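You operate a simulated robot arm through the tools that you are given. There is no shell and no other tool.

You are at the controls of a simulated robot arm. One attempt, no reset.

Task
Wrap the 240 mm slim box from the steel plate at its printed width and speed, then stop the belt.
Fine: one pass, long side across the belt; it ends on the roller table.
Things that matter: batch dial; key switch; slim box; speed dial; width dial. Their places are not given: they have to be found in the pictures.

It is judged by the outcome, as a careful person would: the job done as asked, and still so three seconds after it is handed in. It fails if anything else is knocked over, pushed out of place, dropped, spilled or broken.

Robot
A 6-joint arm with a two-finger gripper, fixed in place. Base frame: the origin is at the foot of the arm, x ahead of it, y to its left, z up; the work surface is at about z = 80. Units: cm, degrees, N and s.
It reaches about 129.8 cm from its shoulder. Its first joint turns from -149.0 to 149.0 degrees. Payload 1.57 kg.
The TCP is the grasp point between the finger pads, 2.1 cm short of the fingertips. In the tool frame z runs along the fingers and y along their closing line. Largest opening 7 cm; the body of the gripper starts 5 cm behind the TCP.
Orientation is told as [roll, pitch, yaw] about the base's x, y, z axes, in that order, counted from this pose: with the fingers straight down and closing along the base's y, the tool's x points along the base's -x, its y along +y and its z along -z.

Tools
- The arm moves only by the tool step_arm. Its argument "motion" is a list of rows, each a list of 3 entries, a list of its own where there are three numbers: the opening in per cent of the stroke, from 0 (shut) to 100 (fully open), then the shift along the base's x, y, z in cm, then the turn, a rotation vector about the base's x, y, z in degrees. In form: [[hand, [dx, dy, dz], [rx, ry, rz]], ...]. A call has 1 to 20 rows; each row is the pose to reach, as a shift and turn from the pose commanded when the call began. A row lasts 0.2 s, in which the tool goes at most 5 cm and 8.6 degrees; a call with a longer step from one row to the next is refused whole, and so is a gripper value outside its range. A pose out of reach is approached as far as the arm can. The call stops where the force on the tool passes 40 N (or 10 N more than at its start, if that is more) or the arm is blocked; 0.2 s more then pass. Each finger halts on what it meets, pressing with about 29 N; the grip force reading is that of the motor and also rises with nothing between the fingers. The clock runs only during rows and for 0.2 s after the last one: add rows that repeat a pose to give the fingers time. It gives the time, the measured TCP pose, the force on the tool (base axes), the opening and the grip force at its end, in the units of the frame above (readings bear some noise), with the torque about the TCP (base axes, N m) and any sound that the robot's microphone picked up.
- Cameras (640 x 400 px; columns grow to the right, rows downward): "scene" is fixed at [39.94, -64.89, 162.3]; the picture's right is [0.98, -0.22, 0.00], its down [-0.13, -0.56, -0.82] and it looks along [0.18, 0.80, -0.57] (base axes); focal length 328 px, centre (320, 200). "wrist" rides on the gripper at [7.9, 0.4, -8.1] in the tool frame; the picture's right is [-0.05, 1.00, 0.00], its down [-0.67, -0.04, -0.74] and it looks along [-0.74, -0.04, 0.67] (tool axes); focal length 256 px, centre (320, 200).
- get_image(camera): a new picture of that camera. The clock stands still meanwhile.
- move_column(by): slides the trunk up (or, below 0, down) by that many cm; the arm rides with it, the base frame stays. It gives what a move gives, with no picture.
- pixel_to_xyz(camera, pixels): there is no depth. For up to 12 entries [column, row, z] of the newest picture of that camera ("zoom" is the newest enlarged one), the place [x, y] in the base frame at which the ray of that pixel passes the height z, good to about 0.2 cm. The clock stands still meanwhile.
- enlarge(camera, box): a new picture of the part [left, top, right, bottom] of that camera's present view, enlarged. The clock stands still meanwhile.
- close_job(): hands the job in; it is judged then, once.

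Open the gripper and draw the arm clear of the work before you hand the job in, unless the task says otherwise.

The tools are called after ">>>" by a JSON object that holds its "fn" and its "kwargs". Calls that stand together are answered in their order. step_arm: Moves the arm, as the interface text tells. Its arguments: {"type":"object","properties":{"motion":{"type":"array","items":{"type":"array"}}},"required":["motion"]} The other tools are called the same way: move_column (by) slides the trunk up or down; get_image (camera) takes a picture; pixel_to_xyz (camera, pixels) gives the place at which the rays of pixels pass given heights; enlarge (camera, box) takes an enlarged picture of a part of a camera's view; close_job () hands the job in.

At the start:

```text
clock: 0.0
ee_pos: [48.34, 47.13, 122.22]
tcp_rot: [0.0, 0.0, 0.0]
contact_force: [0.8, 0.0, 0.8]
moment: [0.0, 0.02, 0.01]
grip_width: 6.99
finger_force: 0.1
trunk travel left (down, up): [-90.3, 6.7]
```

scene: 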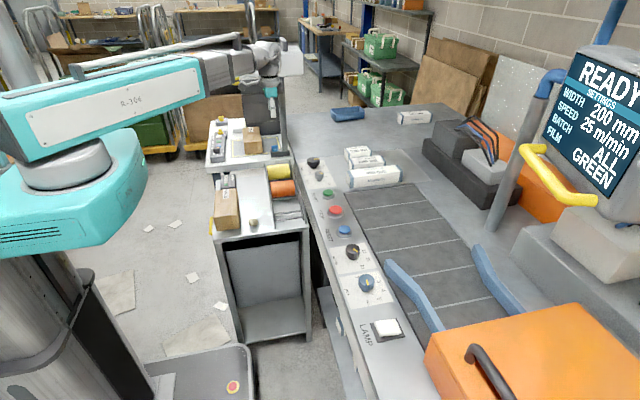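
wrist: 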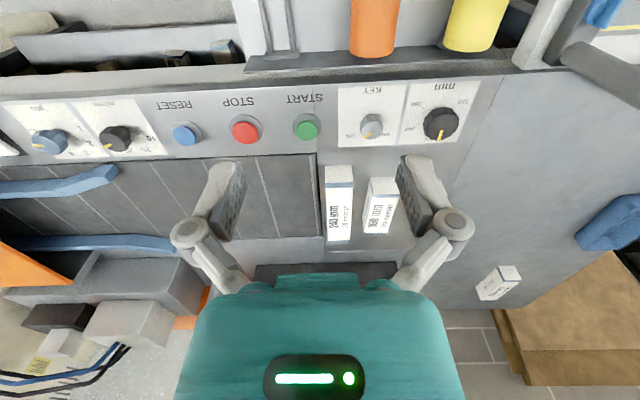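

The scene shows a control panel strip (dials, key, start/stop/reset) around columns 300-400 and boxes near (365,170). I enlarge the scene regions to read labels and the screen.

>>> {"fn": "enlarge", "kwargs": {"camera": "scene", "box": [280, 130, 440, 230]}}

>>> {"fn": "enlarge", "kwargs": {"camera": "scene", "box": [300, 220, 460, 370]}}

>>> {"fn": "enlarge", "kwargs": {"camera": "scene", "box": [520, 40, 640, 220]}}

>>> {"fn": "enlarge", "kwargs": {"camera": "wrist", "box": [0, 60, 320, 260]}}

>>> {"fn": "enlarge", "kwargs": {"camera": "wrist", "box": [270, 60, 530, 320]}}

```text
4.00 times, centred on (360, 180) of scene
```

zoom: 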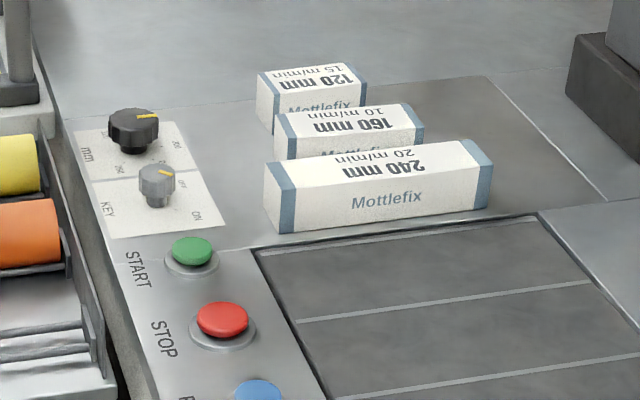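

```text
2.67 times, centred on (380, 295) of scene
```

zoom: 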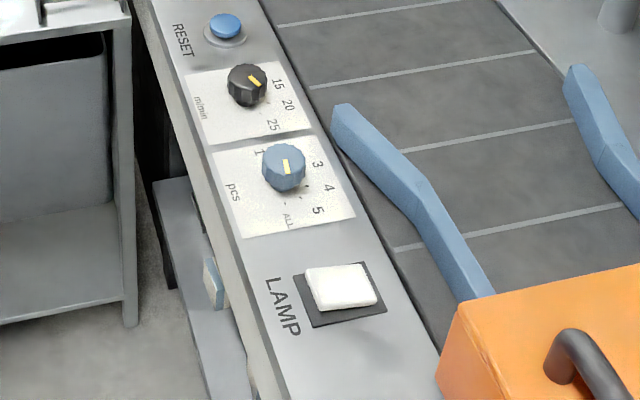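

```text
2.22 times, centred on (580, 130) of scene
```

zoom: 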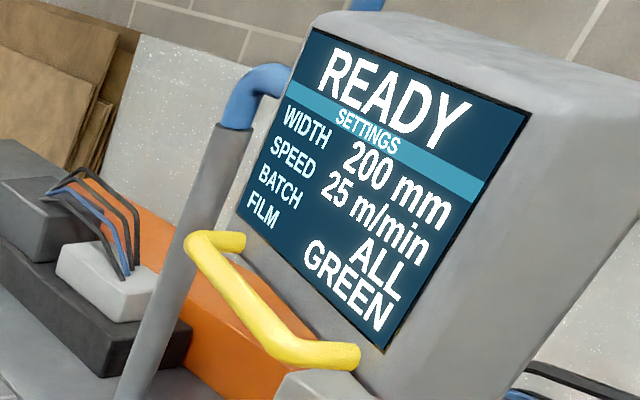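

```text
2.00 times, centred on (160, 160) of wrist
```

zoom: 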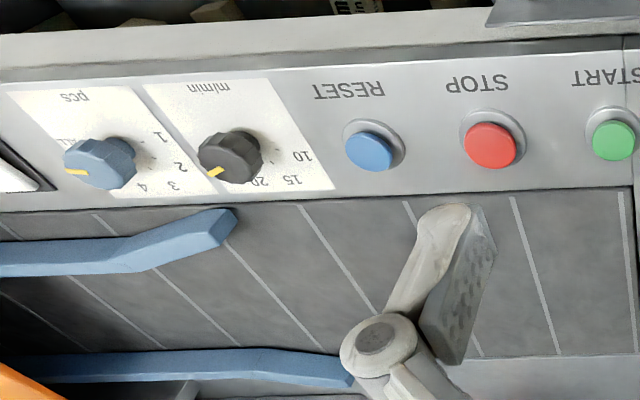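

```text
1.54 times, centred on (400, 190) of wrist
```

zoom: 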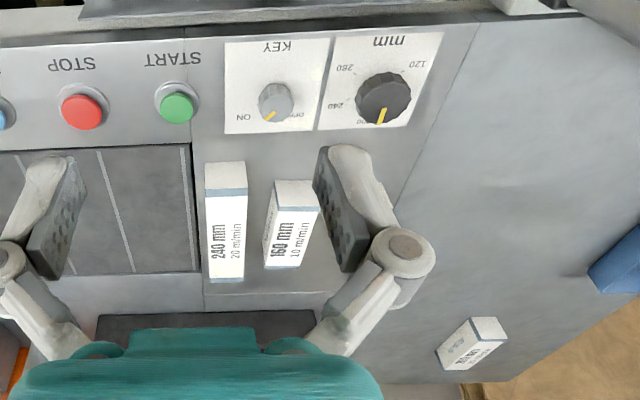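

The screen reads WIDTH 200, SPEED 25, BATCH ALL; the 240 mm box's label says 20 m/min. I check positions of controls, box, and belt with both cameras at z=80 and other heights to triangulate, and take more close-ups of the rest.

>>> {"fn": "get_image", "kwargs": {"camera": "scene"}}

>>> {"fn": "get_image", "kwargs": {"camera": "wrist"}}

>>> {"fn": "pixel_to_xyz", "kwargs": {"camera": "scene", "pixels": [[313, 162, 80], [319, 175, 80], [328, 194, 80], [335, 212, 80], [345, 230, 80], [352, 253, 80], [367, 284, 80], [386, 330, 80], [346, 187, 80], [403, 182, 80], [344, 193, 80], [413, 184, 80]]}}

>>> {"fn": "pixel_to_xyz", "kwargs": {"camera": "wrist", "pixels": [[442, 123, 80], [372, 126, 80], [306, 127, 80], [246, 130, 80], [187, 133, 80], [115, 140, 80], [50, 142, 80], [327, 238, 80], [351, 241, 80], [325, 167, 80], [353, 165, 80], [318, 155, 80]]}}

>>> {"fn": "enlarge", "kwargs": {"camera": "scene", "box": [320, 80, 480, 180]}}

>>> {"fn": "enlarge", "kwargs": {"camera": "scene", "box": [190, 100, 350, 250]}}

>>> {"fn": "enlarge", "kwargs": {"camera": "scene", "box": [400, 220, 640, 400]}}

```text
taken
```

scene: 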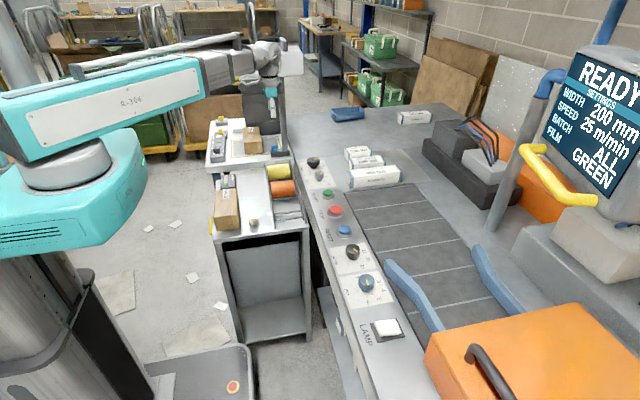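

```text
taken
```

wrist: 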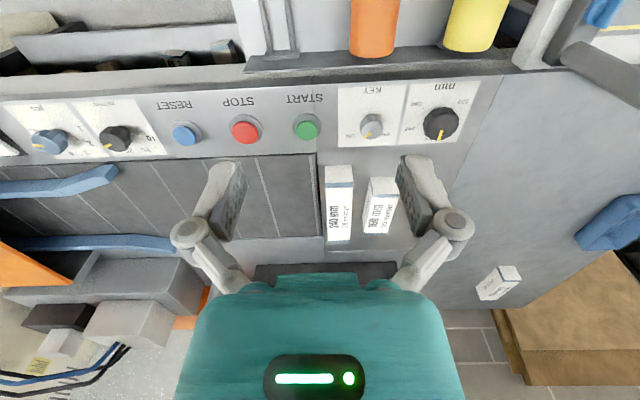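

```text
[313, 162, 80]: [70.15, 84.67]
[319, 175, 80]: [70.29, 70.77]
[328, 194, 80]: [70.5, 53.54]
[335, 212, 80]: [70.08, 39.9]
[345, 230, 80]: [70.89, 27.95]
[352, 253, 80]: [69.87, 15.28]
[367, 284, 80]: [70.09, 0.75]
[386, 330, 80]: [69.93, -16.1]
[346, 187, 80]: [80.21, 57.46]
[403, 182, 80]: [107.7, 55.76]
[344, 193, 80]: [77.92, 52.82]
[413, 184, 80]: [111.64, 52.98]
```

```text
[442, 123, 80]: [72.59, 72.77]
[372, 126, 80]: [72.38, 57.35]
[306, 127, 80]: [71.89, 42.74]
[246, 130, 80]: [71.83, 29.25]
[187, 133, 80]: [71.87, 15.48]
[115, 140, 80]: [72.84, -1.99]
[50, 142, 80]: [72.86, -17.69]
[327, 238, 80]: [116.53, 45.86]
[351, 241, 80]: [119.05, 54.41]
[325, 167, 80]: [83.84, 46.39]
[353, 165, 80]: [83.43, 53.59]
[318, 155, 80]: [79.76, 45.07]
```

```text
4.00 times, centred on (400, 130) of scene
```

zoom: 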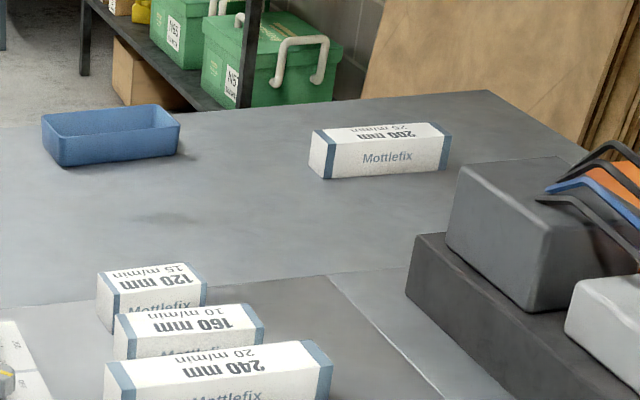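

```text
2.67 times, centred on (270, 175) of scene
```

zoom: 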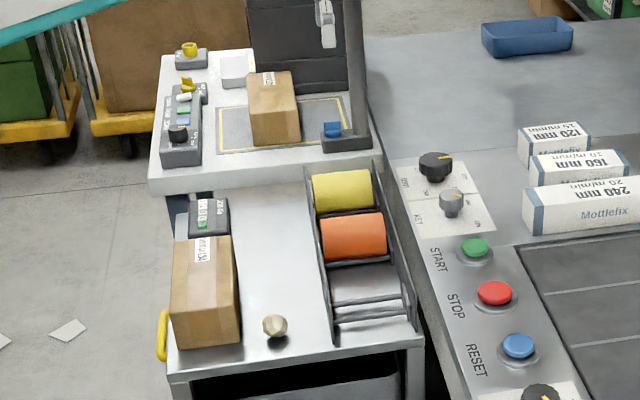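

```text
2.22 times, centred on (520, 310) of scene
```

zoom: 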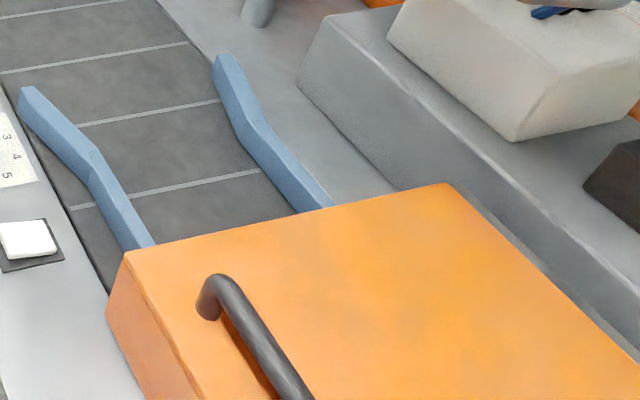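

Triangulating the two views puts the belt surface at z≈85, its edges at x≈75.7–108, with knob tops around z≈89. I move the arm to look closer at the key and width dial.

>>> {"fn": "step_arm", "kwargs": {"motion": [[100, [1, 3, -2], [0, 0, 0]], [100, [2, 6, -4], [0, 0, 0]], [100, [3, 9, -6], [0, 0, 0]], [100, [4, 12, -8], [0, 0, 0]], [100, [5, 15, -10], [0, 0, 0]], [100, [5, 16, -10], [0, 0, 0]]]}}

>>> {"fn": "get_image", "kwargs": {"camera": "wrist"}}

>>> {"fn": "get_image", "kwargs": {"camera": "scene"}}

```text
clock: 1.6
ee_pos: [50.74, 55.64, 123.61]
tcp_rot: [-1.0, 0.1, -1.1]
contact_force: [-1.6, 0.0, 0.5]
moment: [-0.02, -0.09, 0.0]
grip_width: 7.01
finger_force: 0.1
out of reach, approached as far as the arm can: row 1, 2, 3, 4, 5, 6
trunk travel left (down, up): [-90.3, 6.7]
stopped in row 6: the arm was blocked; the commanded pose is now the measured one
```

```text
taken
```

wrist: 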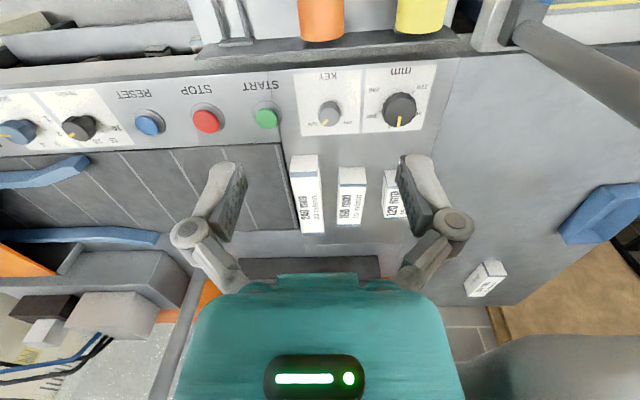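

```text
taken
```

scene: 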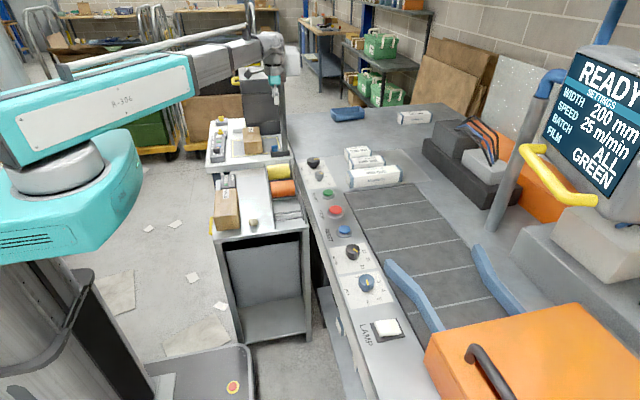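

The lower pose was out of reach with the trunk this high (TCP stayed at z≈123.6). I lower the trunk by 15 cm and check.

>>> {"fn": "move_column", "kwargs": {"by": -15}}

>>> {"fn": "get_image", "kwargs": {"camera": "wrist"}}

>>> {"fn": "get_image", "kwargs": {"camera": "scene"}}

```text
clock: 3.4
ee_pos: [52.1, 59.37, 107.0]
tcp_rot: [-1.4, 0.3, -0.6]
contact_force: [-0.2, 1.1, -0.8]
moment: [-0.08, 0.02, -0.02]
grip_width: 7.01
finger_force: 0.0
trunk travel left (down, up): [-75.3, 21.7]
```

```text
taken
```

wrist: 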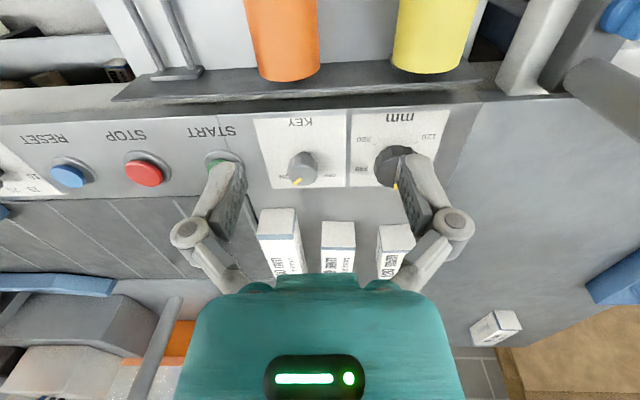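

```text
taken
```

scene: 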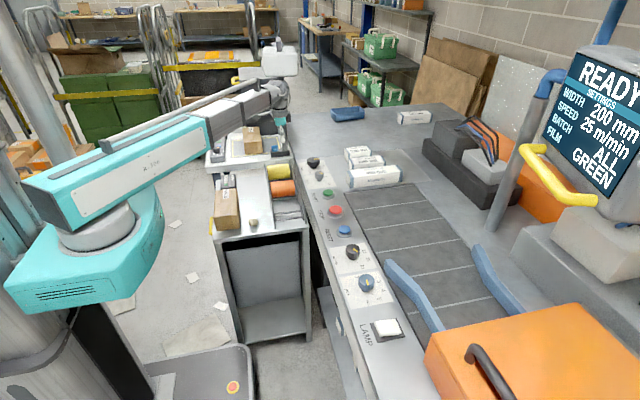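

The trunk is lower and the TCP is at z≈107. I enlarge the wrist view around the key and width dial (260-450, 110-190).

>>> {"fn": "enlarge", "kwargs": {"camera": "wrist", "box": [240, 100, 460, 240]}}

>>> {"fn": "enlarge", "kwargs": {"camera": "scene", "box": [295, 145, 345, 190]}}

```text
2.86 times, centred on (350, 170) of wrist
```

zoom: 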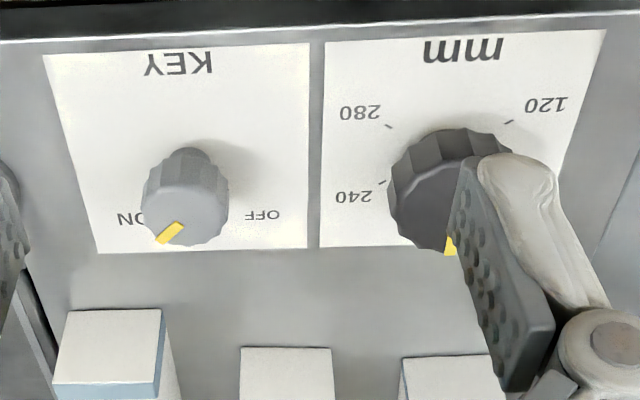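

```text
8.89 times, centred on (320, 168) of scene
```

zoom: 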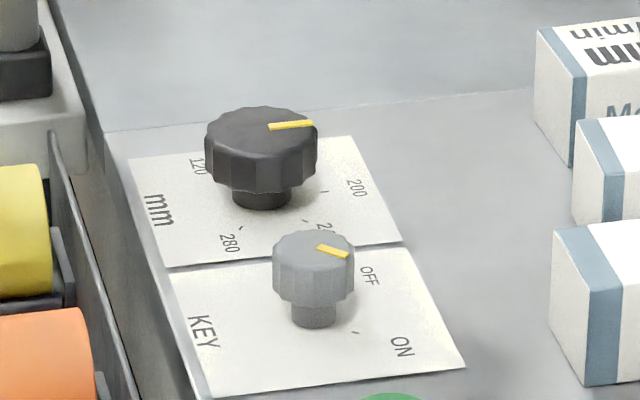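

The key's yellow pointer already sits toward ON; the width dial pointer is at 200 with 240 next to it toward −y. I level the tool and shift to center the width dial between the fingers.

>>> {"fn": "step_arm", "kwargs": {"motion": [[100, [0, 2, 0], [1.4, -0.3, 0.6]], [100, [0, 5, 0], [1.4, -0.3, 0.6]], [100, [0, 8, -1], [1.4, -0.3, 0.6]], [100, [0, 8, -2], [1.4, -0.3, 0.6]], [100, [0, 8, -2], [1.4, -0.3, 0.6]]]}}

>>> {"fn": "get_image", "kwargs": {"camera": "wrist"}}

>>> {"fn": "get_image", "kwargs": {"camera": "scene"}}

```text
clock: 4.5
ee_pos: [51.97, 66.87, 107.2]
tcp_rot: [0.2, 0.0, -0.2]
contact_force: [0.3, -0.1, 0.3]
moment: [-0.04, 0.03, 0.0]
grip_width: 7.01
finger_force: 0.0
out of reach, approached as far as the arm can: row 3, 4, 5
trunk travel left (down, up): [-75.3, 21.7]
```

```text
taken
```

wrist: 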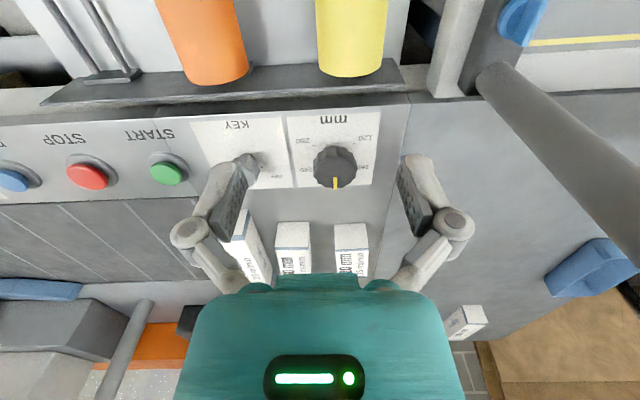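

```text
taken
```

scene: 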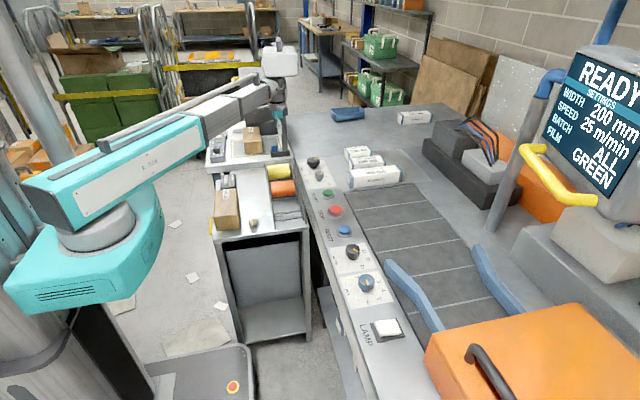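

The pole at the right of the wrist view (490-640, 70-210) may be an obstacle; I enlarge the scene there and query its base, plus the dial location.

>>> {"fn": "enlarge", "kwargs": {"camera": "scene", "box": [200, 40, 340, 200]}}

>>> {"fn": "enlarge", "kwargs": {"camera": "wrist", "box": [180, 90, 440, 290]}}

>>> {"fn": "pixel_to_xyz", "kwargs": {"camera": "wrist", "pixels": [[490, 78, 86], [460, 95, 86], [335, 168, 89], [410, 97, 86], [380, 186, 86], [290, 115, 86], [298, 188, 86], [232, 150, 100], [250, 163, 89], [160, 180, 86]]}}

```text
2.50 times, centred on (270, 120) of scene
```

zoom: 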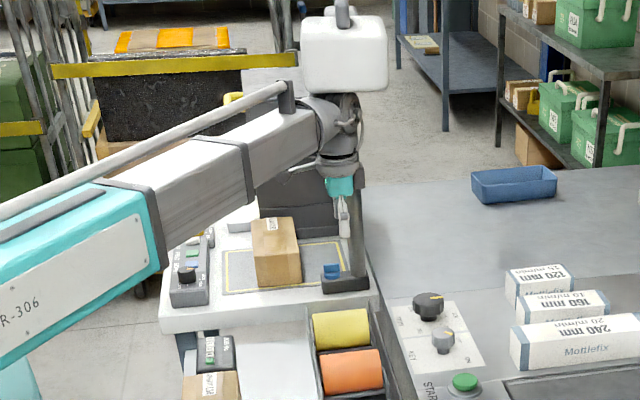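

```text
2.00 times, centred on (310, 190) of wrist
```

zoom: 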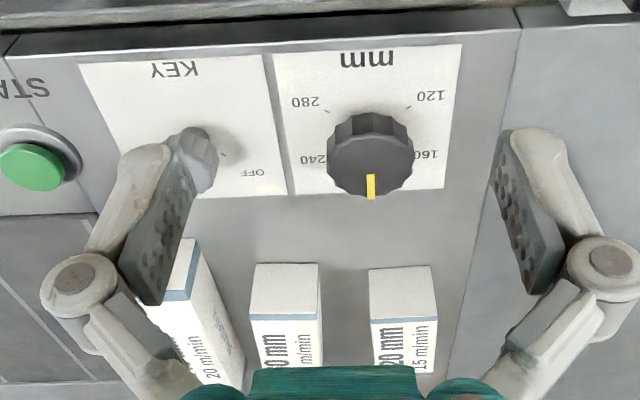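

```text
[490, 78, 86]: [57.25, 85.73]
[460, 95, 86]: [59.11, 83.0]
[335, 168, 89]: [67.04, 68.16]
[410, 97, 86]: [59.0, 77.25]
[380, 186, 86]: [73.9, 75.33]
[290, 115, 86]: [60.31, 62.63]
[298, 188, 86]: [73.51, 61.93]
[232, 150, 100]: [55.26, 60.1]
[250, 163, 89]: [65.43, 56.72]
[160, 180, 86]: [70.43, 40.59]
```

Width dial is near (67, 68). I cross-check with the scene camera at several heights to pin down knob-top and panel heights.

>>> {"fn": "pixel_to_xyz", "kwargs": {"camera": "scene", "pixels": [[313.5, 160.9, 88], [313.5, 160.9, 89], [313.5, 160.9, 90], [319.3, 173.3, 88], [319.3, 173.3, 89], [319.3, 173.3, 90], [352.5, 251, 88], [352.5, 251, 90], [366.5, 281.5, 88], [366.5, 281.5, 90]]}}

>>> {"fn": "pixel_to_xyz", "kwargs": {"camera": "wrist", "pixels": [[335, 164, 88], [335, 164, 89], [335, 164, 90], [318, 180, 91], [326, 167, 87], [253, 160, 89], [253, 160, 88]]}}

```text
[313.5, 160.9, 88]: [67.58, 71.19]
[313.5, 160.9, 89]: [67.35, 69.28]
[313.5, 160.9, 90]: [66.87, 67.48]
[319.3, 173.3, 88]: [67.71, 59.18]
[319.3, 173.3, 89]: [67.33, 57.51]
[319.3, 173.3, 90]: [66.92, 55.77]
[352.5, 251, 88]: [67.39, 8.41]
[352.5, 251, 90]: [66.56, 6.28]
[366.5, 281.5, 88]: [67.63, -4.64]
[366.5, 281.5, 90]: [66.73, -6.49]
```

```text
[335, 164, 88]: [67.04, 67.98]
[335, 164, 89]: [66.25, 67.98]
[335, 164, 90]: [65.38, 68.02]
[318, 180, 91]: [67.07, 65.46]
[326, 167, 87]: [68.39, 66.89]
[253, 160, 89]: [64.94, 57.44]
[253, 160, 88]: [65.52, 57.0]
```

Knob top of the width dial comes out near (67, 68, 89.7). I triangulate the panel surface using the label's corners.

>>> {"fn": "pixel_to_xyz", "kwargs": {"camera": "scene", "pixels": [[298.3, 162.8, 85], [298.3, 162.8, 86], [298.3, 162.8, 87], [323.4, 160.2, 85], [323.4, 160.2, 86], [323.4, 160.2, 87], [329.1, 172.4, 86], [303.2, 175, 86]]}}

>>> {"fn": "pixel_to_xyz", "kwargs": {"camera": "wrist", "pixels": [[381, 112, 85], [381, 112, 86], [381, 112, 87], [372.5, 184, 85], [372.5, 184, 86], [372.5, 184, 87], [297, 188, 86], [286, 118, 86]]}}

```text
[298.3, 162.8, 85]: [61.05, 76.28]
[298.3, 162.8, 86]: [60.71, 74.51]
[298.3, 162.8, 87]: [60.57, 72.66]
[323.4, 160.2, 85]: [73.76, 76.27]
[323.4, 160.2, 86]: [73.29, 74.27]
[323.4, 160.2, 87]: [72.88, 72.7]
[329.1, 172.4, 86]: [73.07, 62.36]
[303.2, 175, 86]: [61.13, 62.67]
```

```text
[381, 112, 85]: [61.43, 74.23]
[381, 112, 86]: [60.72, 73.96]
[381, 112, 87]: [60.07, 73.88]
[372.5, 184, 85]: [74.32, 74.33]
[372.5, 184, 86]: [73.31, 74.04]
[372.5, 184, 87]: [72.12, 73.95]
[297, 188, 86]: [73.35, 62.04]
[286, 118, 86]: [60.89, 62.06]
```

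Panel surface is z≈86 with the width dial axis at about (67.1, 68.1), knob ~5.8 cm in diameter. I move over the dial, raising the tool a little, to get ready to lower the trunk.

>>> {"fn": "step_arm", "kwargs": {"motion": [[100, [2, 0, 2], [0, 0, 0]], [100, [5, 0, 4], [0, 0, 0]], [100, [8, 0, 6], [0, 0, 0]], [100, [11, 0.5, 8], [0, 0, 0]], [100, [14, 1, 10], [0, 0, 0]], [100, [15, 1, 11], [0, 0, 0]], [100, [15, 1, 11], [0, 0, 0]]]}}

```text
clock: 6.2
ee_pos: [66.46, 68.1, 107.14]
tcp_rot: [0.1, 0.0, 0.0]
contact_force: [-0.2, 0.3, -0.6]
moment: [-0.01, 0.0, 0.02]
grip_width: 7.0
finger_force: 0.1
out of reach, approached as far as the arm can: row 1, 2, 3, 4, 5, 6, 7
trunk travel left (down, up): [-75.3, 21.7]
```

Height stays at 107 whatever dz I ask, so z seems set mainly by the trunk. I test a small downward arm move to confirm.

>>> {"fn": "step_arm", "kwargs": {"motion": [[100, [0, 0, -2], [0, 0, 0]], [100, [0, 0, -4], [0, 0, 0]], [100, [0, 0, -4], [0, 0, 0]]]}}

>>> {"fn": "get_image", "kwargs": {"camera": "wrist"}}

>>> {"fn": "get_image", "kwargs": {"camera": "scene"}}

```text
clock: 7.0
ee_pos: [66.51, 68.16, 107.14]
tcp_rot: [0.2, -0.1, -0.2]
contact_force: [0.5, -0.6, -0.6]
moment: [0.01, 0.0, 0.0]
grip_width: 6.99
finger_force: 0.1
out of reach, approached as far as the arm can: row 1, 2, 3
trunk travel left (down, up): [-75.3, 21.7]
```

```text
taken
```

wrist: 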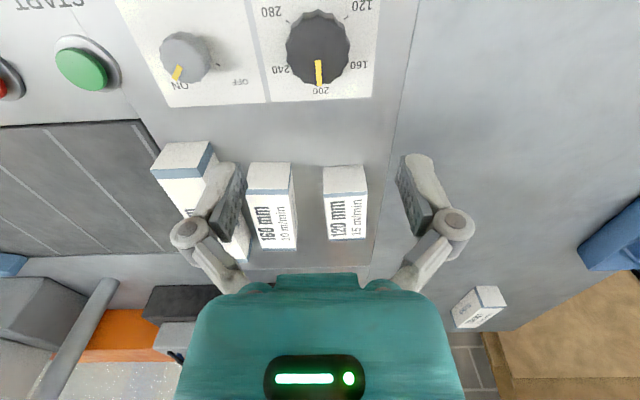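

```text
taken
```

scene: 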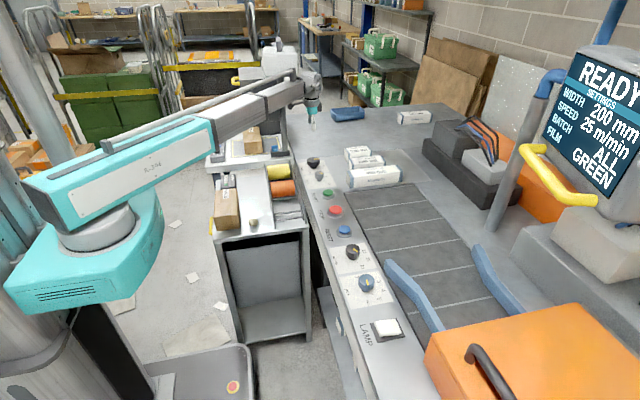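

The arm works like a SCARA: height comes only from the trunk. I send a null move to check the commanded pose is clean.

>>> {"fn": "step_arm", "kwargs": {"motion": [[100, [0, 0, 0], [0, 0, 0]]]}}

>>> {"fn": "enlarge", "kwargs": {"camera": "wrist", "box": [120, 0, 400, 175]}}

>>> {"fn": "pixel_to_xyz", "kwargs": {"camera": "wrist", "pixels": [[318, 50, 89.7], [187, 58, 89.4], [375, 97, 86], [272, 102, 86], [146, 122, 85.2], [215, 143, 91], [290, 162, 91], [330, 168, 91], [168, 142, 91], [248, 164, 91]]}}

```text
clock: 7.3
ee_pos: [66.6, 68.1, 107.33]
tcp_rot: [0.1, 0.1, -0.3]
contact_force: [0.8, 0.5, 0.3]
moment: [-0.04, 0.0, 0.0]
grip_width: 7.0
finger_force: 0.0
trunk travel left (down, up): [-75.3, 21.7]
```

```text
2.29 times, centred on (260, 88) of wrist
```

zoom: 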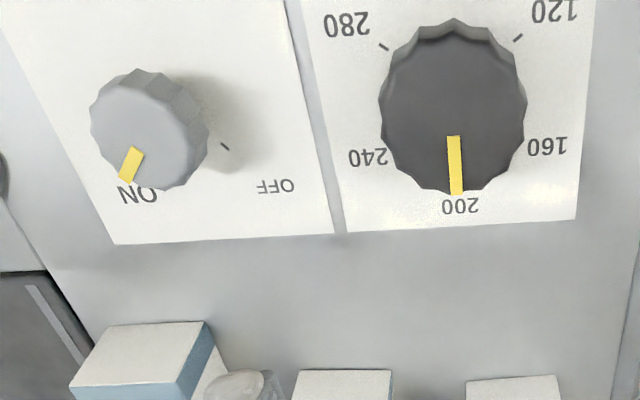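

```text
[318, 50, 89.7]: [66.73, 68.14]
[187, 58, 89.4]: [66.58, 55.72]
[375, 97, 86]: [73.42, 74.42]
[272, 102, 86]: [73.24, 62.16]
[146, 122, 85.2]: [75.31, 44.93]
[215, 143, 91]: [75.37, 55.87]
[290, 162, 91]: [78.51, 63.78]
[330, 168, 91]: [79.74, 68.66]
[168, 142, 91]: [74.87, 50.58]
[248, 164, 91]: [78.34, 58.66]
```

Commanded pose is clean. I get the tick and label positions around the width dial to learn the angle between 200 and 240.

>>> {"fn": "pixel_to_xyz", "kwargs": {"camera": "wrist", "pixels": [[288, 21, 86], [346.2, 17.1, 86], [280.5, 69.2, 86], [359.3, 64.8, 86], [321.7, 90.2, 86], [270.5, 10, 86], [362, 5, 86], [318.6, 72, 89.7], [218, 64.5, 86], [241, 82, 86], [180, 85, 86]]}}

```text
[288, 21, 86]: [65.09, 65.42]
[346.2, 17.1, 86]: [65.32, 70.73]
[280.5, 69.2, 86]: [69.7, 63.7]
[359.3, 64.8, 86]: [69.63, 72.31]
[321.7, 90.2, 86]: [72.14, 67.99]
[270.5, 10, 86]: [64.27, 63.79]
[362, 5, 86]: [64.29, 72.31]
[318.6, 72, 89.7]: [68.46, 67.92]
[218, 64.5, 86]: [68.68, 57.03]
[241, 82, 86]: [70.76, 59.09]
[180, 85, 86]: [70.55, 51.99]
```

Width-dial centre is (67.0, 68.05) with 60° between marks; key at (67, 55.5) is on ON. Before lowering, I look at where the forearm and elbow are relative to the pole.

>>> {"fn": "enlarge", "kwargs": {"camera": "scene", "box": [200, 20, 360, 180]}}

>>> {"fn": "enlarge", "kwargs": {"camera": "scene", "box": [0, 40, 320, 300]}}

```text
2.50 times, centred on (280, 100) of scene
```

zoom: 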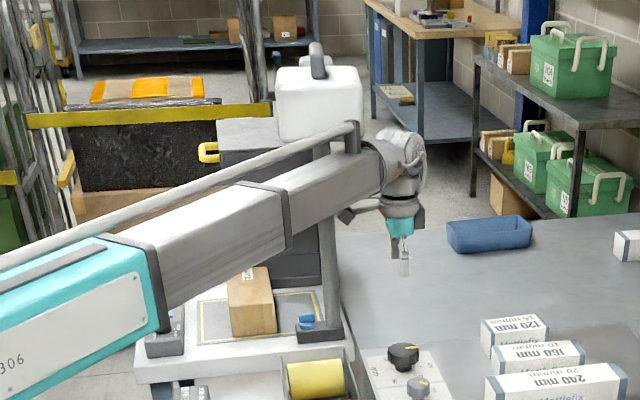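

```text
1.54 times, centred on (160, 170) of scene
```

zoom: 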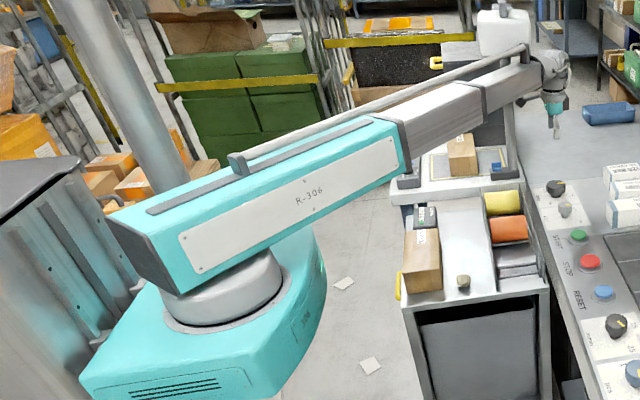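

The arm is a telescoping boom on the trunk (height only from the trunk), clear of the pole by ~20 cm. I center on the dial and lower 12 cm first, then check with the wrist camera.

>>> {"fn": "step_arm", "kwargs": {"motion": [[100, [0.45, 0, 0], [0, 0, 0.2]], [100, [0.45, 0, 0], [0, 0, 0.2]]]}}

>>> {"fn": "move_column", "kwargs": {"by": -12}}

>>> {"fn": "get_image", "kwargs": {"camera": "wrist"}}

>>> {"fn": "get_image", "kwargs": {"camera": "scene"}}

```text
clock: 8.0
ee_pos: [67.04, 68.24, 107.06]
tcp_rot: [0.1, 0.0, 0.1]
contact_force: [1.1, 0.3, -0.1]
moment: [0.03, 0.02, 0.02]
grip_width: 6.99
finger_force: 0.0
trunk travel left (down, up): [-75.3, 21.7]
```

```text
clock: 9.4
ee_pos: [67.03, 68.02, 95.17]
tcp_rot: [0.1, 0.0, -0.1]
contact_force: [-0.2, -1.0, 0.2]
moment: [0.0, 0.01, -0.01]
grip_width: 6.96
finger_force: 0.0
trunk travel left (down, up): [-63.3, 33.7]
```

```text
taken
```

wrist: 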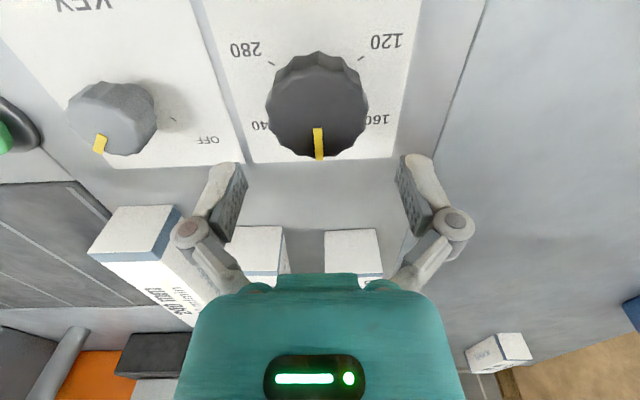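

```text
taken
```

scene: 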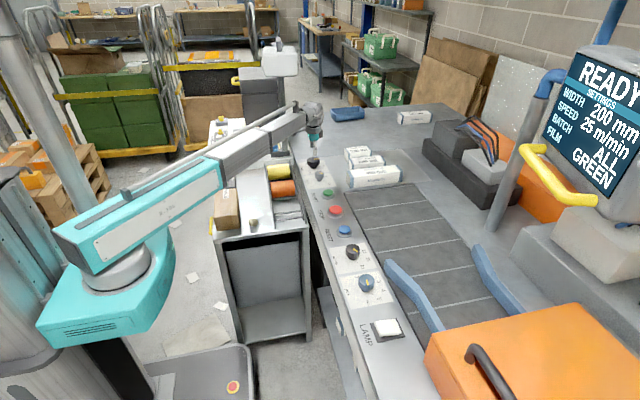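

The knob spans columns 265–367 in the wrist view. I compute its edges and centre at its likely height before descending.

>>> {"fn": "pixel_to_xyz", "kwargs": {"camera": "wrist", "pixels": [[265, 105, 89.7], [367, 108, 89.7], [316, 106, 89.7], [318, 52, 87.5], [317, 158, 89.7], [265, 105, 88], [367, 108, 88], [272, 65, 86], [359, 59, 86]]}}

>>> {"fn": "enlarge", "kwargs": {"camera": "scene", "box": [295, 125, 345, 175]}}

```text
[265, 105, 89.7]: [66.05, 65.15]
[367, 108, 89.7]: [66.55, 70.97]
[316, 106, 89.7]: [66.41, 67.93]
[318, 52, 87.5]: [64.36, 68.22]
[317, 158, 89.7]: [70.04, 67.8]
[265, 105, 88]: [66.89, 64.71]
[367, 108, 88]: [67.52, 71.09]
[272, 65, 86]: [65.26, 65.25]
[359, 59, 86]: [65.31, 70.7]
```

```text
8.00 times, centred on (320, 150) of scene
```

zoom: 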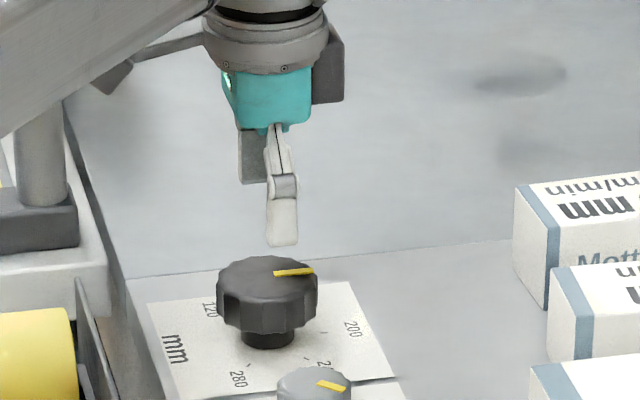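

Knob centre is y≈68.0, x≈67.0, diameter 5.8 cm, matching the TCP. I lower 6 cm so the fingertips straddle the knob at z≈87.

>>> {"fn": "move_column", "kwargs": {"by": -6}}

>>> {"fn": "get_image", "kwargs": {"camera": "wrist"}}

>>> {"fn": "enlarge", "kwargs": {"camera": "scene", "box": [295, 125, 345, 175]}}

```text
clock: 10.4
ee_pos: [67.1, 68.12, 89.18]
tcp_rot: [0.1, 0.0, 0.1]
contact_force: [0.2, -0.4, 0.0]
moment: [0.02, 0.03, -0.02]
grip_width: 7.01
finger_force: 0.0
trunk travel left (down, up): [-57.3, 39.7]
```

```text
taken
```

wrist: 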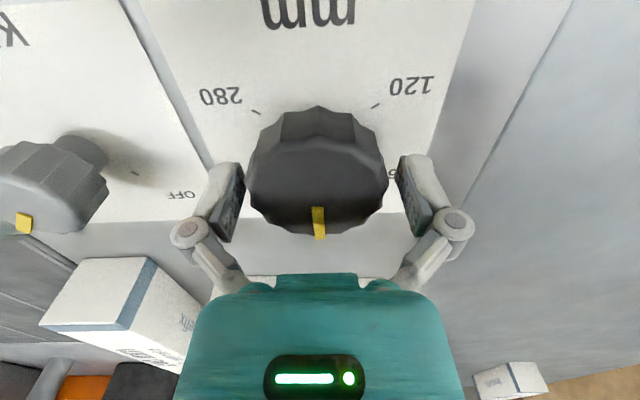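

```text
8.00 times, centred on (320, 150) of scene
```

zoom: 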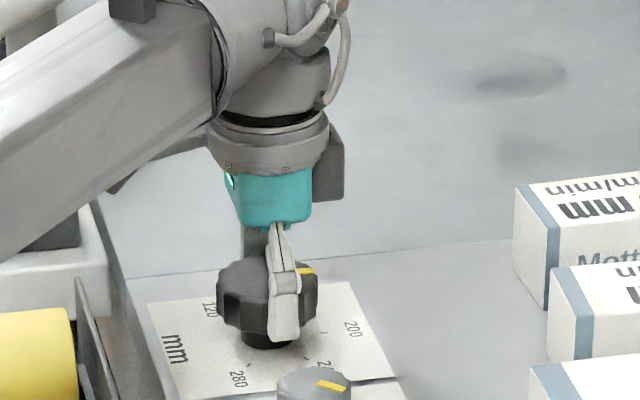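

The fingers straddle the knob cleanly. I close the gripper on it.

>>> {"fn": "step_arm", "kwargs": {"motion": [[60, [0, 0, 0], [0, 0, 0]], [60, [0, 0, 0], [0, 0, 0]], [60, [0, 0, 0], [0, 0, 0]]]}}

```text
clock: 11.2
ee_pos: [67.13, 68.01, 89.26]
tcp_rot: [0.1, 0.0, -0.1]
contact_force: [0.4, -8.5, 2.8]
moment: [-0.35, 0.05, 0.0]
grip_width: 5.73
finger_force: 31.5
trunk travel left (down, up): [-57.3, 39.7]
```

Grip is firm at 5.73 cm. I turn the knob 60° clockwise (−z) toward 240 and hold.

>>> {"fn": "step_arm", "kwargs": {"motion": [[60, [0, 0, 0], [0, 0, -6]], [60, [0, 0, 0], [0, 0, -13]], [60, [0, 0, 0], [0, 0, -20]], [60, [0, 0, 0], [0, 0, -27]], [60, [0, 0, 0], [0, 0, -34]], [60, [0, 0, 0], [0, 0, -41]], [60, [0, 0, 0], [0, 0, -48]], [60, [0, 0, 0], [0, 0, -55]], [60, [0, 0, 0], [0, 0, -60]], [60, [0, 0, 0], [0, 0, -60]]]}}

>>> {"fn": "get_image", "kwargs": {"camera": "wrist"}}

>>> {"fn": "get_image", "kwargs": {"camera": "scene"}}

```text
clock: 13.4
ee_pos: [67.0, 67.83, 89.27]
tcp_rot: [-0.1, 0.0, -60.2]
contact_force: [-6.9, -25.1, -8.7]
moment: [-0.4, 0.04, -0.09]
grip_width: 5.67
finger_force: 31.9
trunk travel left (down, up): [-57.3, 39.7]
```

```text
taken
```

wrist: 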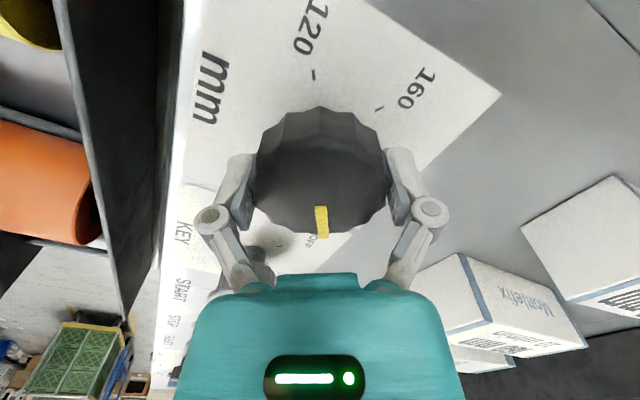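

```text
taken
```

scene: 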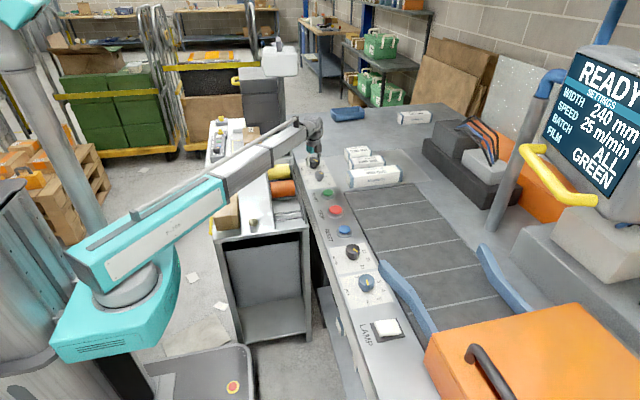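

The screen now shows WIDTH 240 mm. I open the gripper and raise the trunk clear of the knob.

>>> {"fn": "step_arm", "kwargs": {"motion": [[100, [0, 0, 0], [0, 0, 0]], [100, [0, 0, 0], [0, 0, 0]], [100, [0, 0, 0], [0, 0, 0]]]}}

>>> {"fn": "move_column", "kwargs": {"by": 6}}

>>> {"fn": "enlarge", "kwargs": {"camera": "scene", "box": [520, 40, 640, 220]}}

```text
clock: 14.2
ee_pos: [67.18, 68.1, 89.13]
tcp_rot: [0.0, -0.1, -60.0]
contact_force: [0.5, -0.4, 0.3]
moment: [0.0, -0.01, -0.01]
grip_width: 7.0
finger_force: 0.1
trunk travel left (down, up): [-57.3, 39.7]
```

```text
clock: 15.2
ee_pos: [66.97, 68.2, 95.11]
tcp_rot: [0.2, 0.0, -60.0]
contact_force: [-0.3, 1.2, 0.2]
moment: [0.0, -0.02, 0.0]
grip_width: 7.0
finger_force: 0.0
trunk travel left (down, up): [-63.3, 33.7]
```

```text
2.22 times, centred on (580, 130) of scene
```

zoom: 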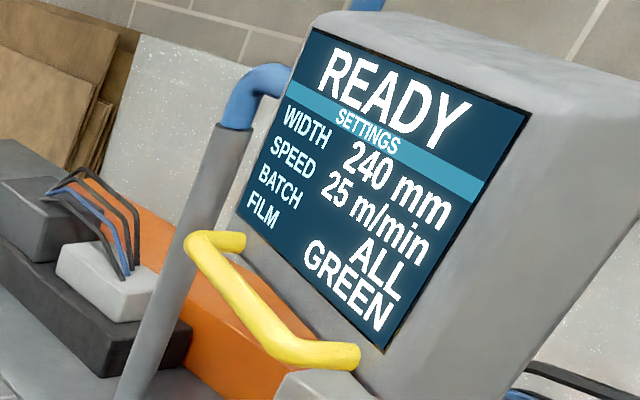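

Width is confirmed at 240. I raise 10 cm and travel along −y to view the speed and batch dials, turning the tool back to zero yaw on the way.

>>> {"fn": "move_column", "kwargs": {"by": 10}}

>>> {"fn": "step_arm", "kwargs": {"motion": [[100, [0, -3, 0], [0, 0, 4]], [100, [-0.5, -7, 0], [0, 0, 8]], [100, [-1, -11, 0], [0, 0, 12]], [100, [-1.5, -15, 0], [0, 0, 16]], [100, [-2, -19, 0], [0, 0, 20]], [100, [-2.5, -23, 0], [0, 0, 24]], [100, [-3, -27, 0], [0, 0, 28]], [100, [-3.5, -31, 0], [0, 0, 32]], [100, [-4, -35, 0], [0, 0, 36]], [100, [-4.5, -39, 0], [0, 0, 40]], [100, [-5, -43, 0], [0, 0, 44]], [100, [-5.5, -47, 0], [0, 0, 48]], [100, [-6, -51, 0], [0, 0, 52]], [100, [-6.5, -55, 0], [0, 0, 56]], [100, [-7, -59, 0], [0, 0, 60]], [100, [-7, -62, 0], [0, 0, 60]], [100, [-7, -64, 0], [0, 0, 60]], [100, [-7, -65, 0], [0, 0, 60]], [100, [-7, -65, 0], [0, 0, 60]]]}}

>>> {"fn": "get_image", "kwargs": {"camera": "wrist"}}

>>> {"fn": "get_image", "kwargs": {"camera": "scene"}}

```text
clock: 16.6
ee_pos: [67.12, 68.11, 105.16]
tcp_rot: [0.2, 0.0, -60.1]
contact_force: [0.2, -1.3, 0.3]
moment: [0.0, -0.04, -0.02]
grip_width: 7.01
finger_force: 0.0
trunk travel left (down, up): [-73.3, 23.7]
```

```text
clock: 20.6
ee_pos: [60.23, 3.15, 105.27]
tcp_rot: [0.1, 0.1, 0.0]
contact_force: [-0.5, 0.7, -0.1]
moment: [-0.02, -0.01, -0.02]
grip_width: 6.98
finger_force: 0.1
trunk travel left (down, up): [-73.3, 23.7]
```

```text
taken
```

wrist: 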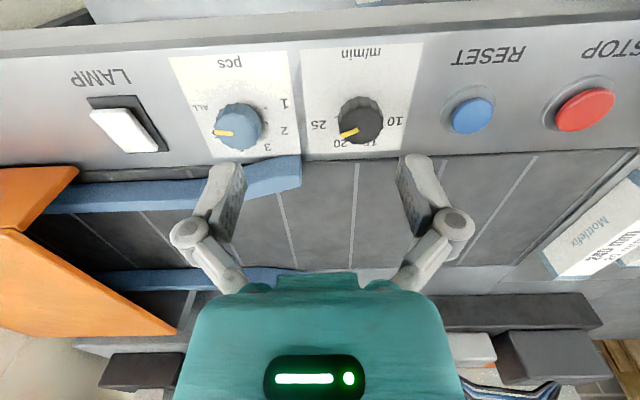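

```text
taken
```

scene: 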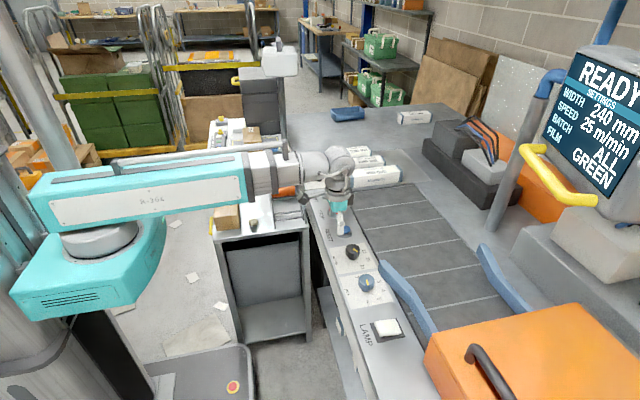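

I enlarge the wrist view around the two dials to read tick positions.

>>> {"fn": "enlarge", "kwargs": {"camera": "wrist", "box": [160, 30, 440, 205]}}

>>> {"fn": "enlarge", "kwargs": {"camera": "scene", "box": [325, 230, 395, 320]}}

```text
2.29 times, centred on (300, 118) of wrist
```

zoom: 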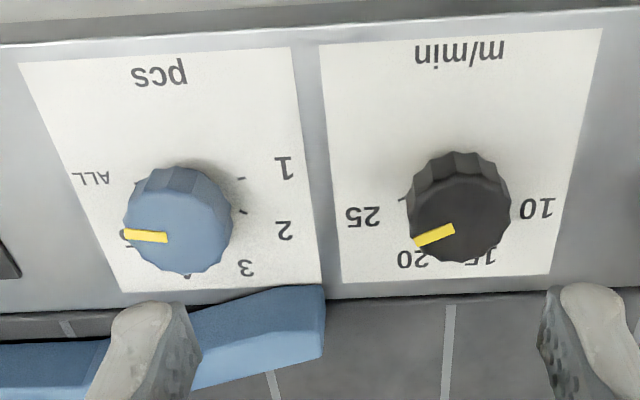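

```text
4.44 times, centred on (360, 275) of scene
```

zoom: 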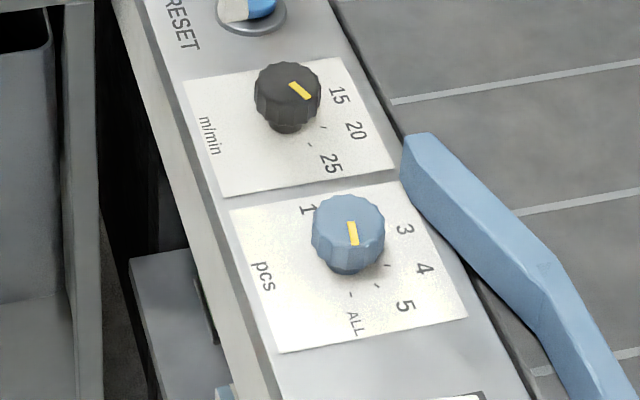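

I convert label and pointer pixels to base coordinates for both dials.

>>> {"fn": "pixel_to_xyz", "kwargs": {"camera": "wrist", "pixels": [[395.8, 121.5, 86], [368.7, 143.4, 86], [340.7, 143.4, 86], [318.4, 125, 86], [358.6, 130.7, 89.7], [342, 136.4, 89.7], [200.2, 108.4, 86], [284.2, 104, 86], [284.2, 130.7, 86], [267.6, 147.7, 86], [233, 134.2, 89.7], [214.2, 132.4, 89.7]]}}

>>> {"fn": "pixel_to_xyz", "kwargs": {"camera": "zoom", "pixels": [[339, 95, 86], [357, 130, 86], [331, 163, 86], [308, 208, 86], [405, 229, 86], [425, 268, 86], [405, 307, 86], [354, 322, 86], [291, 83, 89.7], [309, 98, 89.7], [350, 222, 89.7], [353, 244, 89.7]]}}

>>> {"fn": "pixel_to_xyz", "kwargs": {"camera": "zoom", "pixels": [[323, 127, 86], [309, 145, 86], [389, 265, 86], [376, 285, 86], [350, 294, 86], [288, 83, 89.7], [348, 218, 89.7], [256, 92, 88.5], [321, 92, 88.5], [311, 230, 88.5], [384, 230, 88.5]]}}

```text
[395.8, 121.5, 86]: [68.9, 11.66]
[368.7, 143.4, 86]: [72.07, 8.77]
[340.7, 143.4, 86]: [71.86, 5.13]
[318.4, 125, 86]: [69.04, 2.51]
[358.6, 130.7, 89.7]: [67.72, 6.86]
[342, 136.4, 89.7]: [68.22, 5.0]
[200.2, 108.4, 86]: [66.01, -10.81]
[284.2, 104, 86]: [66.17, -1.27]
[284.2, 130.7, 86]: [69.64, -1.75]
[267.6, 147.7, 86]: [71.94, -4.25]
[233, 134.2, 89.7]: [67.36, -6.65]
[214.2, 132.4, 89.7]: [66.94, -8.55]
```

```text
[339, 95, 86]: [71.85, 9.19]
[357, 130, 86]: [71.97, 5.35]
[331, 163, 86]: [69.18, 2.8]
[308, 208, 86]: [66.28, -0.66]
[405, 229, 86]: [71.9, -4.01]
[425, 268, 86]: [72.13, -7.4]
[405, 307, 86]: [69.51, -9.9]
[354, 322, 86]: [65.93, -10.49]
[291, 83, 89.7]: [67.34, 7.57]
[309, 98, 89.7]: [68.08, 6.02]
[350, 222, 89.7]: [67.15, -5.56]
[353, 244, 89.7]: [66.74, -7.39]
```

```text
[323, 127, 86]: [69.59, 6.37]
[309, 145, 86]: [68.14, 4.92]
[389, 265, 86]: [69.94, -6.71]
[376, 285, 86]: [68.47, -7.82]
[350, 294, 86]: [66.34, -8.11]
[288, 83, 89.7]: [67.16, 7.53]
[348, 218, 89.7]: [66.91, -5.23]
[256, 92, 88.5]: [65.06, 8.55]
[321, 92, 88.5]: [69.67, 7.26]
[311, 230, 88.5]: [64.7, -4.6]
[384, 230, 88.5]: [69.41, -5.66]
```

Speed dial centre ≈(67.0, 7.05) with pointer at 25 (−67°), 20 being 45° counter-clockwise; batch dial centre ≈(67, −5.8). I move above the speed dial and lower partway to check alignment.

>>> {"fn": "step_arm", "kwargs": {"motion": [[100, [3, 2, 0], [0, 0, 0]], [100, [6, 3.5, 0], [0, 0, 0]], [100, [6.8, 3.9, 0], [0, 0, 0]], [100, [6.8, 3.9, 0], [0, 0, 0]]]}}

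>>> {"fn": "move_column", "kwargs": {"by": -10}}

>>> {"fn": "get_image", "kwargs": {"camera": "wrist"}}

>>> {"fn": "get_image", "kwargs": {"camera": "scene"}}

```text
clock: 21.6
ee_pos: [66.96, 6.99, 105.11]
tcp_rot: [0.1, 0.0, 0.0]
contact_force: [-0.3, -0.1, -0.4]
moment: [0.0, 0.03, 0.04]
grip_width: 7.02
finger_force: 0.1
trunk travel left (down, up): [-73.3, 23.7]
```

```text
clock: 22.9
ee_pos: [66.91, 7.1, 95.21]
tcp_rot: [0.2, 0.0, 0.1]
contact_force: [-0.1, -0.3, 0.9]
moment: [-0.01, -0.04, -0.01]
grip_width: 6.97
finger_force: 0.1
trunk travel left (down, up): [-63.3, 33.7]
```

```text
taken
```

wrist: 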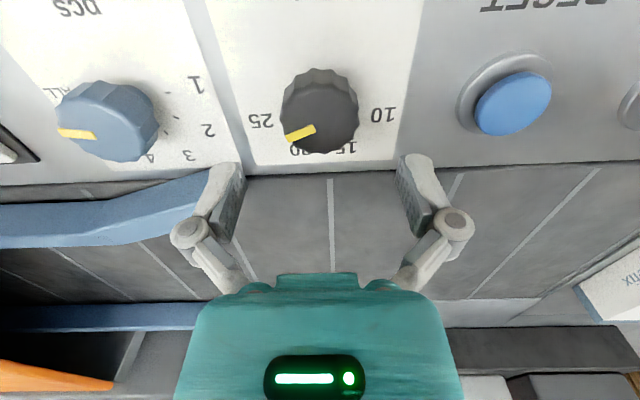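

```text
taken
```

scene: 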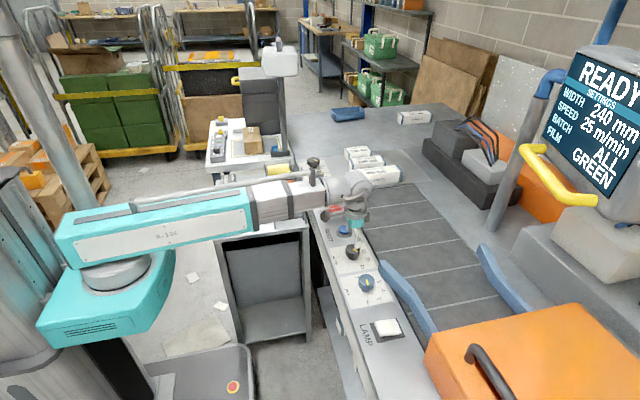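

The knob spans columns 281–360. I check its centre against the TCP.

>>> {"fn": "pixel_to_xyz", "kwargs": {"camera": "wrist", "pixels": [[281, 108, 89.7], [360, 108, 89.7], [320.5, 106, 89.7], [320, 154, 89.7]]}}

```text
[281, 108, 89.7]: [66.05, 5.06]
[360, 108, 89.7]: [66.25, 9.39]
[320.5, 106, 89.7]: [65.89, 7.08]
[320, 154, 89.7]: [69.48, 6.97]
```

Centre is about (67.1, 7.15). I nudge 0.1 cm and lower 6 cm onto the knob, then grip it.

>>> {"fn": "step_arm", "kwargs": {"motion": [[100, [0.1, 0.05, 0], [0, 0, 0]], [100, [0.1, 0.05, 0], [0, 0, 0]]]}}

>>> {"fn": "move_column", "kwargs": {"by": -6}}

>>> {"fn": "step_arm", "kwargs": {"motion": [[45, [0, 0, 0], [0, 0, 0]], [45, [0, 0, 0], [0, 0, 0]], [45, [0, 0, 0], [0, 0, 0]], [45, [0, 0, 0], [0, 0, 0]]]}}

>>> {"fn": "get_image", "kwargs": {"camera": "wrist"}}

```text
clock: 23.5
ee_pos: [66.86, 7.01, 95.17]
tcp_rot: [0.2, 0.1, 0.0]
contact_force: [-0.1, 0.6, -0.2]
moment: [0.01, -0.03, 0.03]
grip_width: 7.0
finger_force: 0.0
trunk travel left (down, up): [-63.3, 33.7]
```

```text
clock: 24.5
ee_pos: [66.77, 6.97, 89.14]
tcp_rot: [0.1, 0.0, 0.0]
contact_force: [0.4, 0.2, 0.5]
moment: [0.01, 0.0, -0.02]
grip_width: 7.02
finger_force: 0.0
trunk travel left (down, up): [-57.3, 39.7]
```

```text
clock: 25.5
ee_pos: [66.92, 6.95, 89.15]
tcp_rot: [0.1, 0.0, 0.0]
contact_force: [1.7, -6.1, 6.2]
moment: [-0.38, 0.07, 0.0]
grip_width: 4.5
finger_force: 32.0
trunk travel left (down, up): [-57.3, 39.7]
```

```text
taken
```

wrist: 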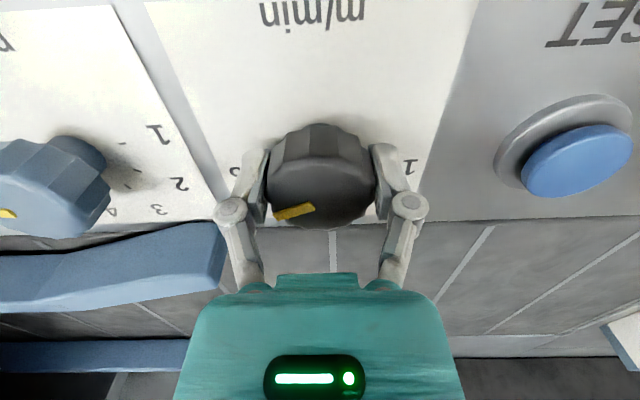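

Grip is firm at 4.5 cm on the speed knob. I turn it 45° counter-clockwise from 25 to 20.

>>> {"fn": "step_arm", "kwargs": {"motion": [[45, [0, 0, 0], [0, 0, 6]], [45, [0, 0, 0], [0, 0, 13]], [45, [0, 0, 0], [0, 0, 20]], [45, [0, 0, 0], [0, 0, 27]], [45, [0, 0, 0], [0, 0, 34]], [45, [0, 0, 0], [0, 0, 41]], [45, [0, 0, 0], [0, 0, 45]], [45, [0, 0, 0], [0, 0, 45]]]}}

>>> {"fn": "get_image", "kwargs": {"camera": "wrist"}}

>>> {"fn": "get_image", "kwargs": {"camera": "scene"}}

```text
clock: 27.3
ee_pos: [66.91, 6.96, 89.26]
tcp_rot: [0.0, 0.1, 45.1]
contact_force: [6.1, -8.2, 10.9]
moment: [0.33, -0.61, 0.02]
grip_width: 4.5
finger_force: 32.5
trunk travel left (down, up): [-57.3, 39.7]
```

```text
taken
```

wrist: 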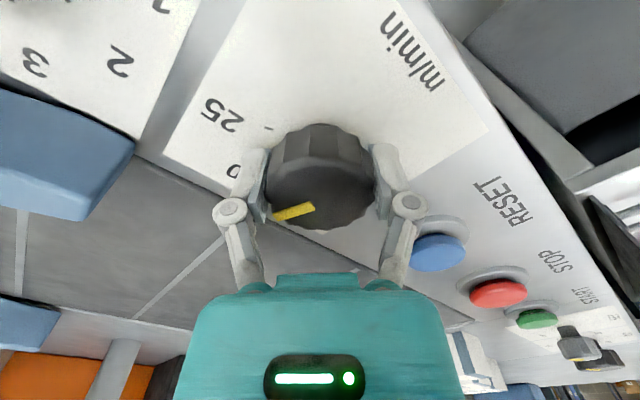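

```text
taken
```

scene: 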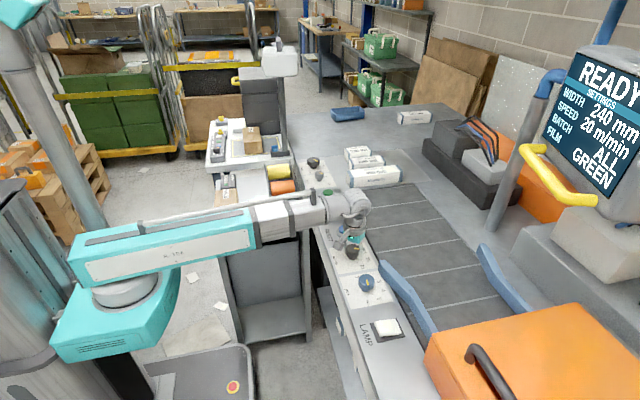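

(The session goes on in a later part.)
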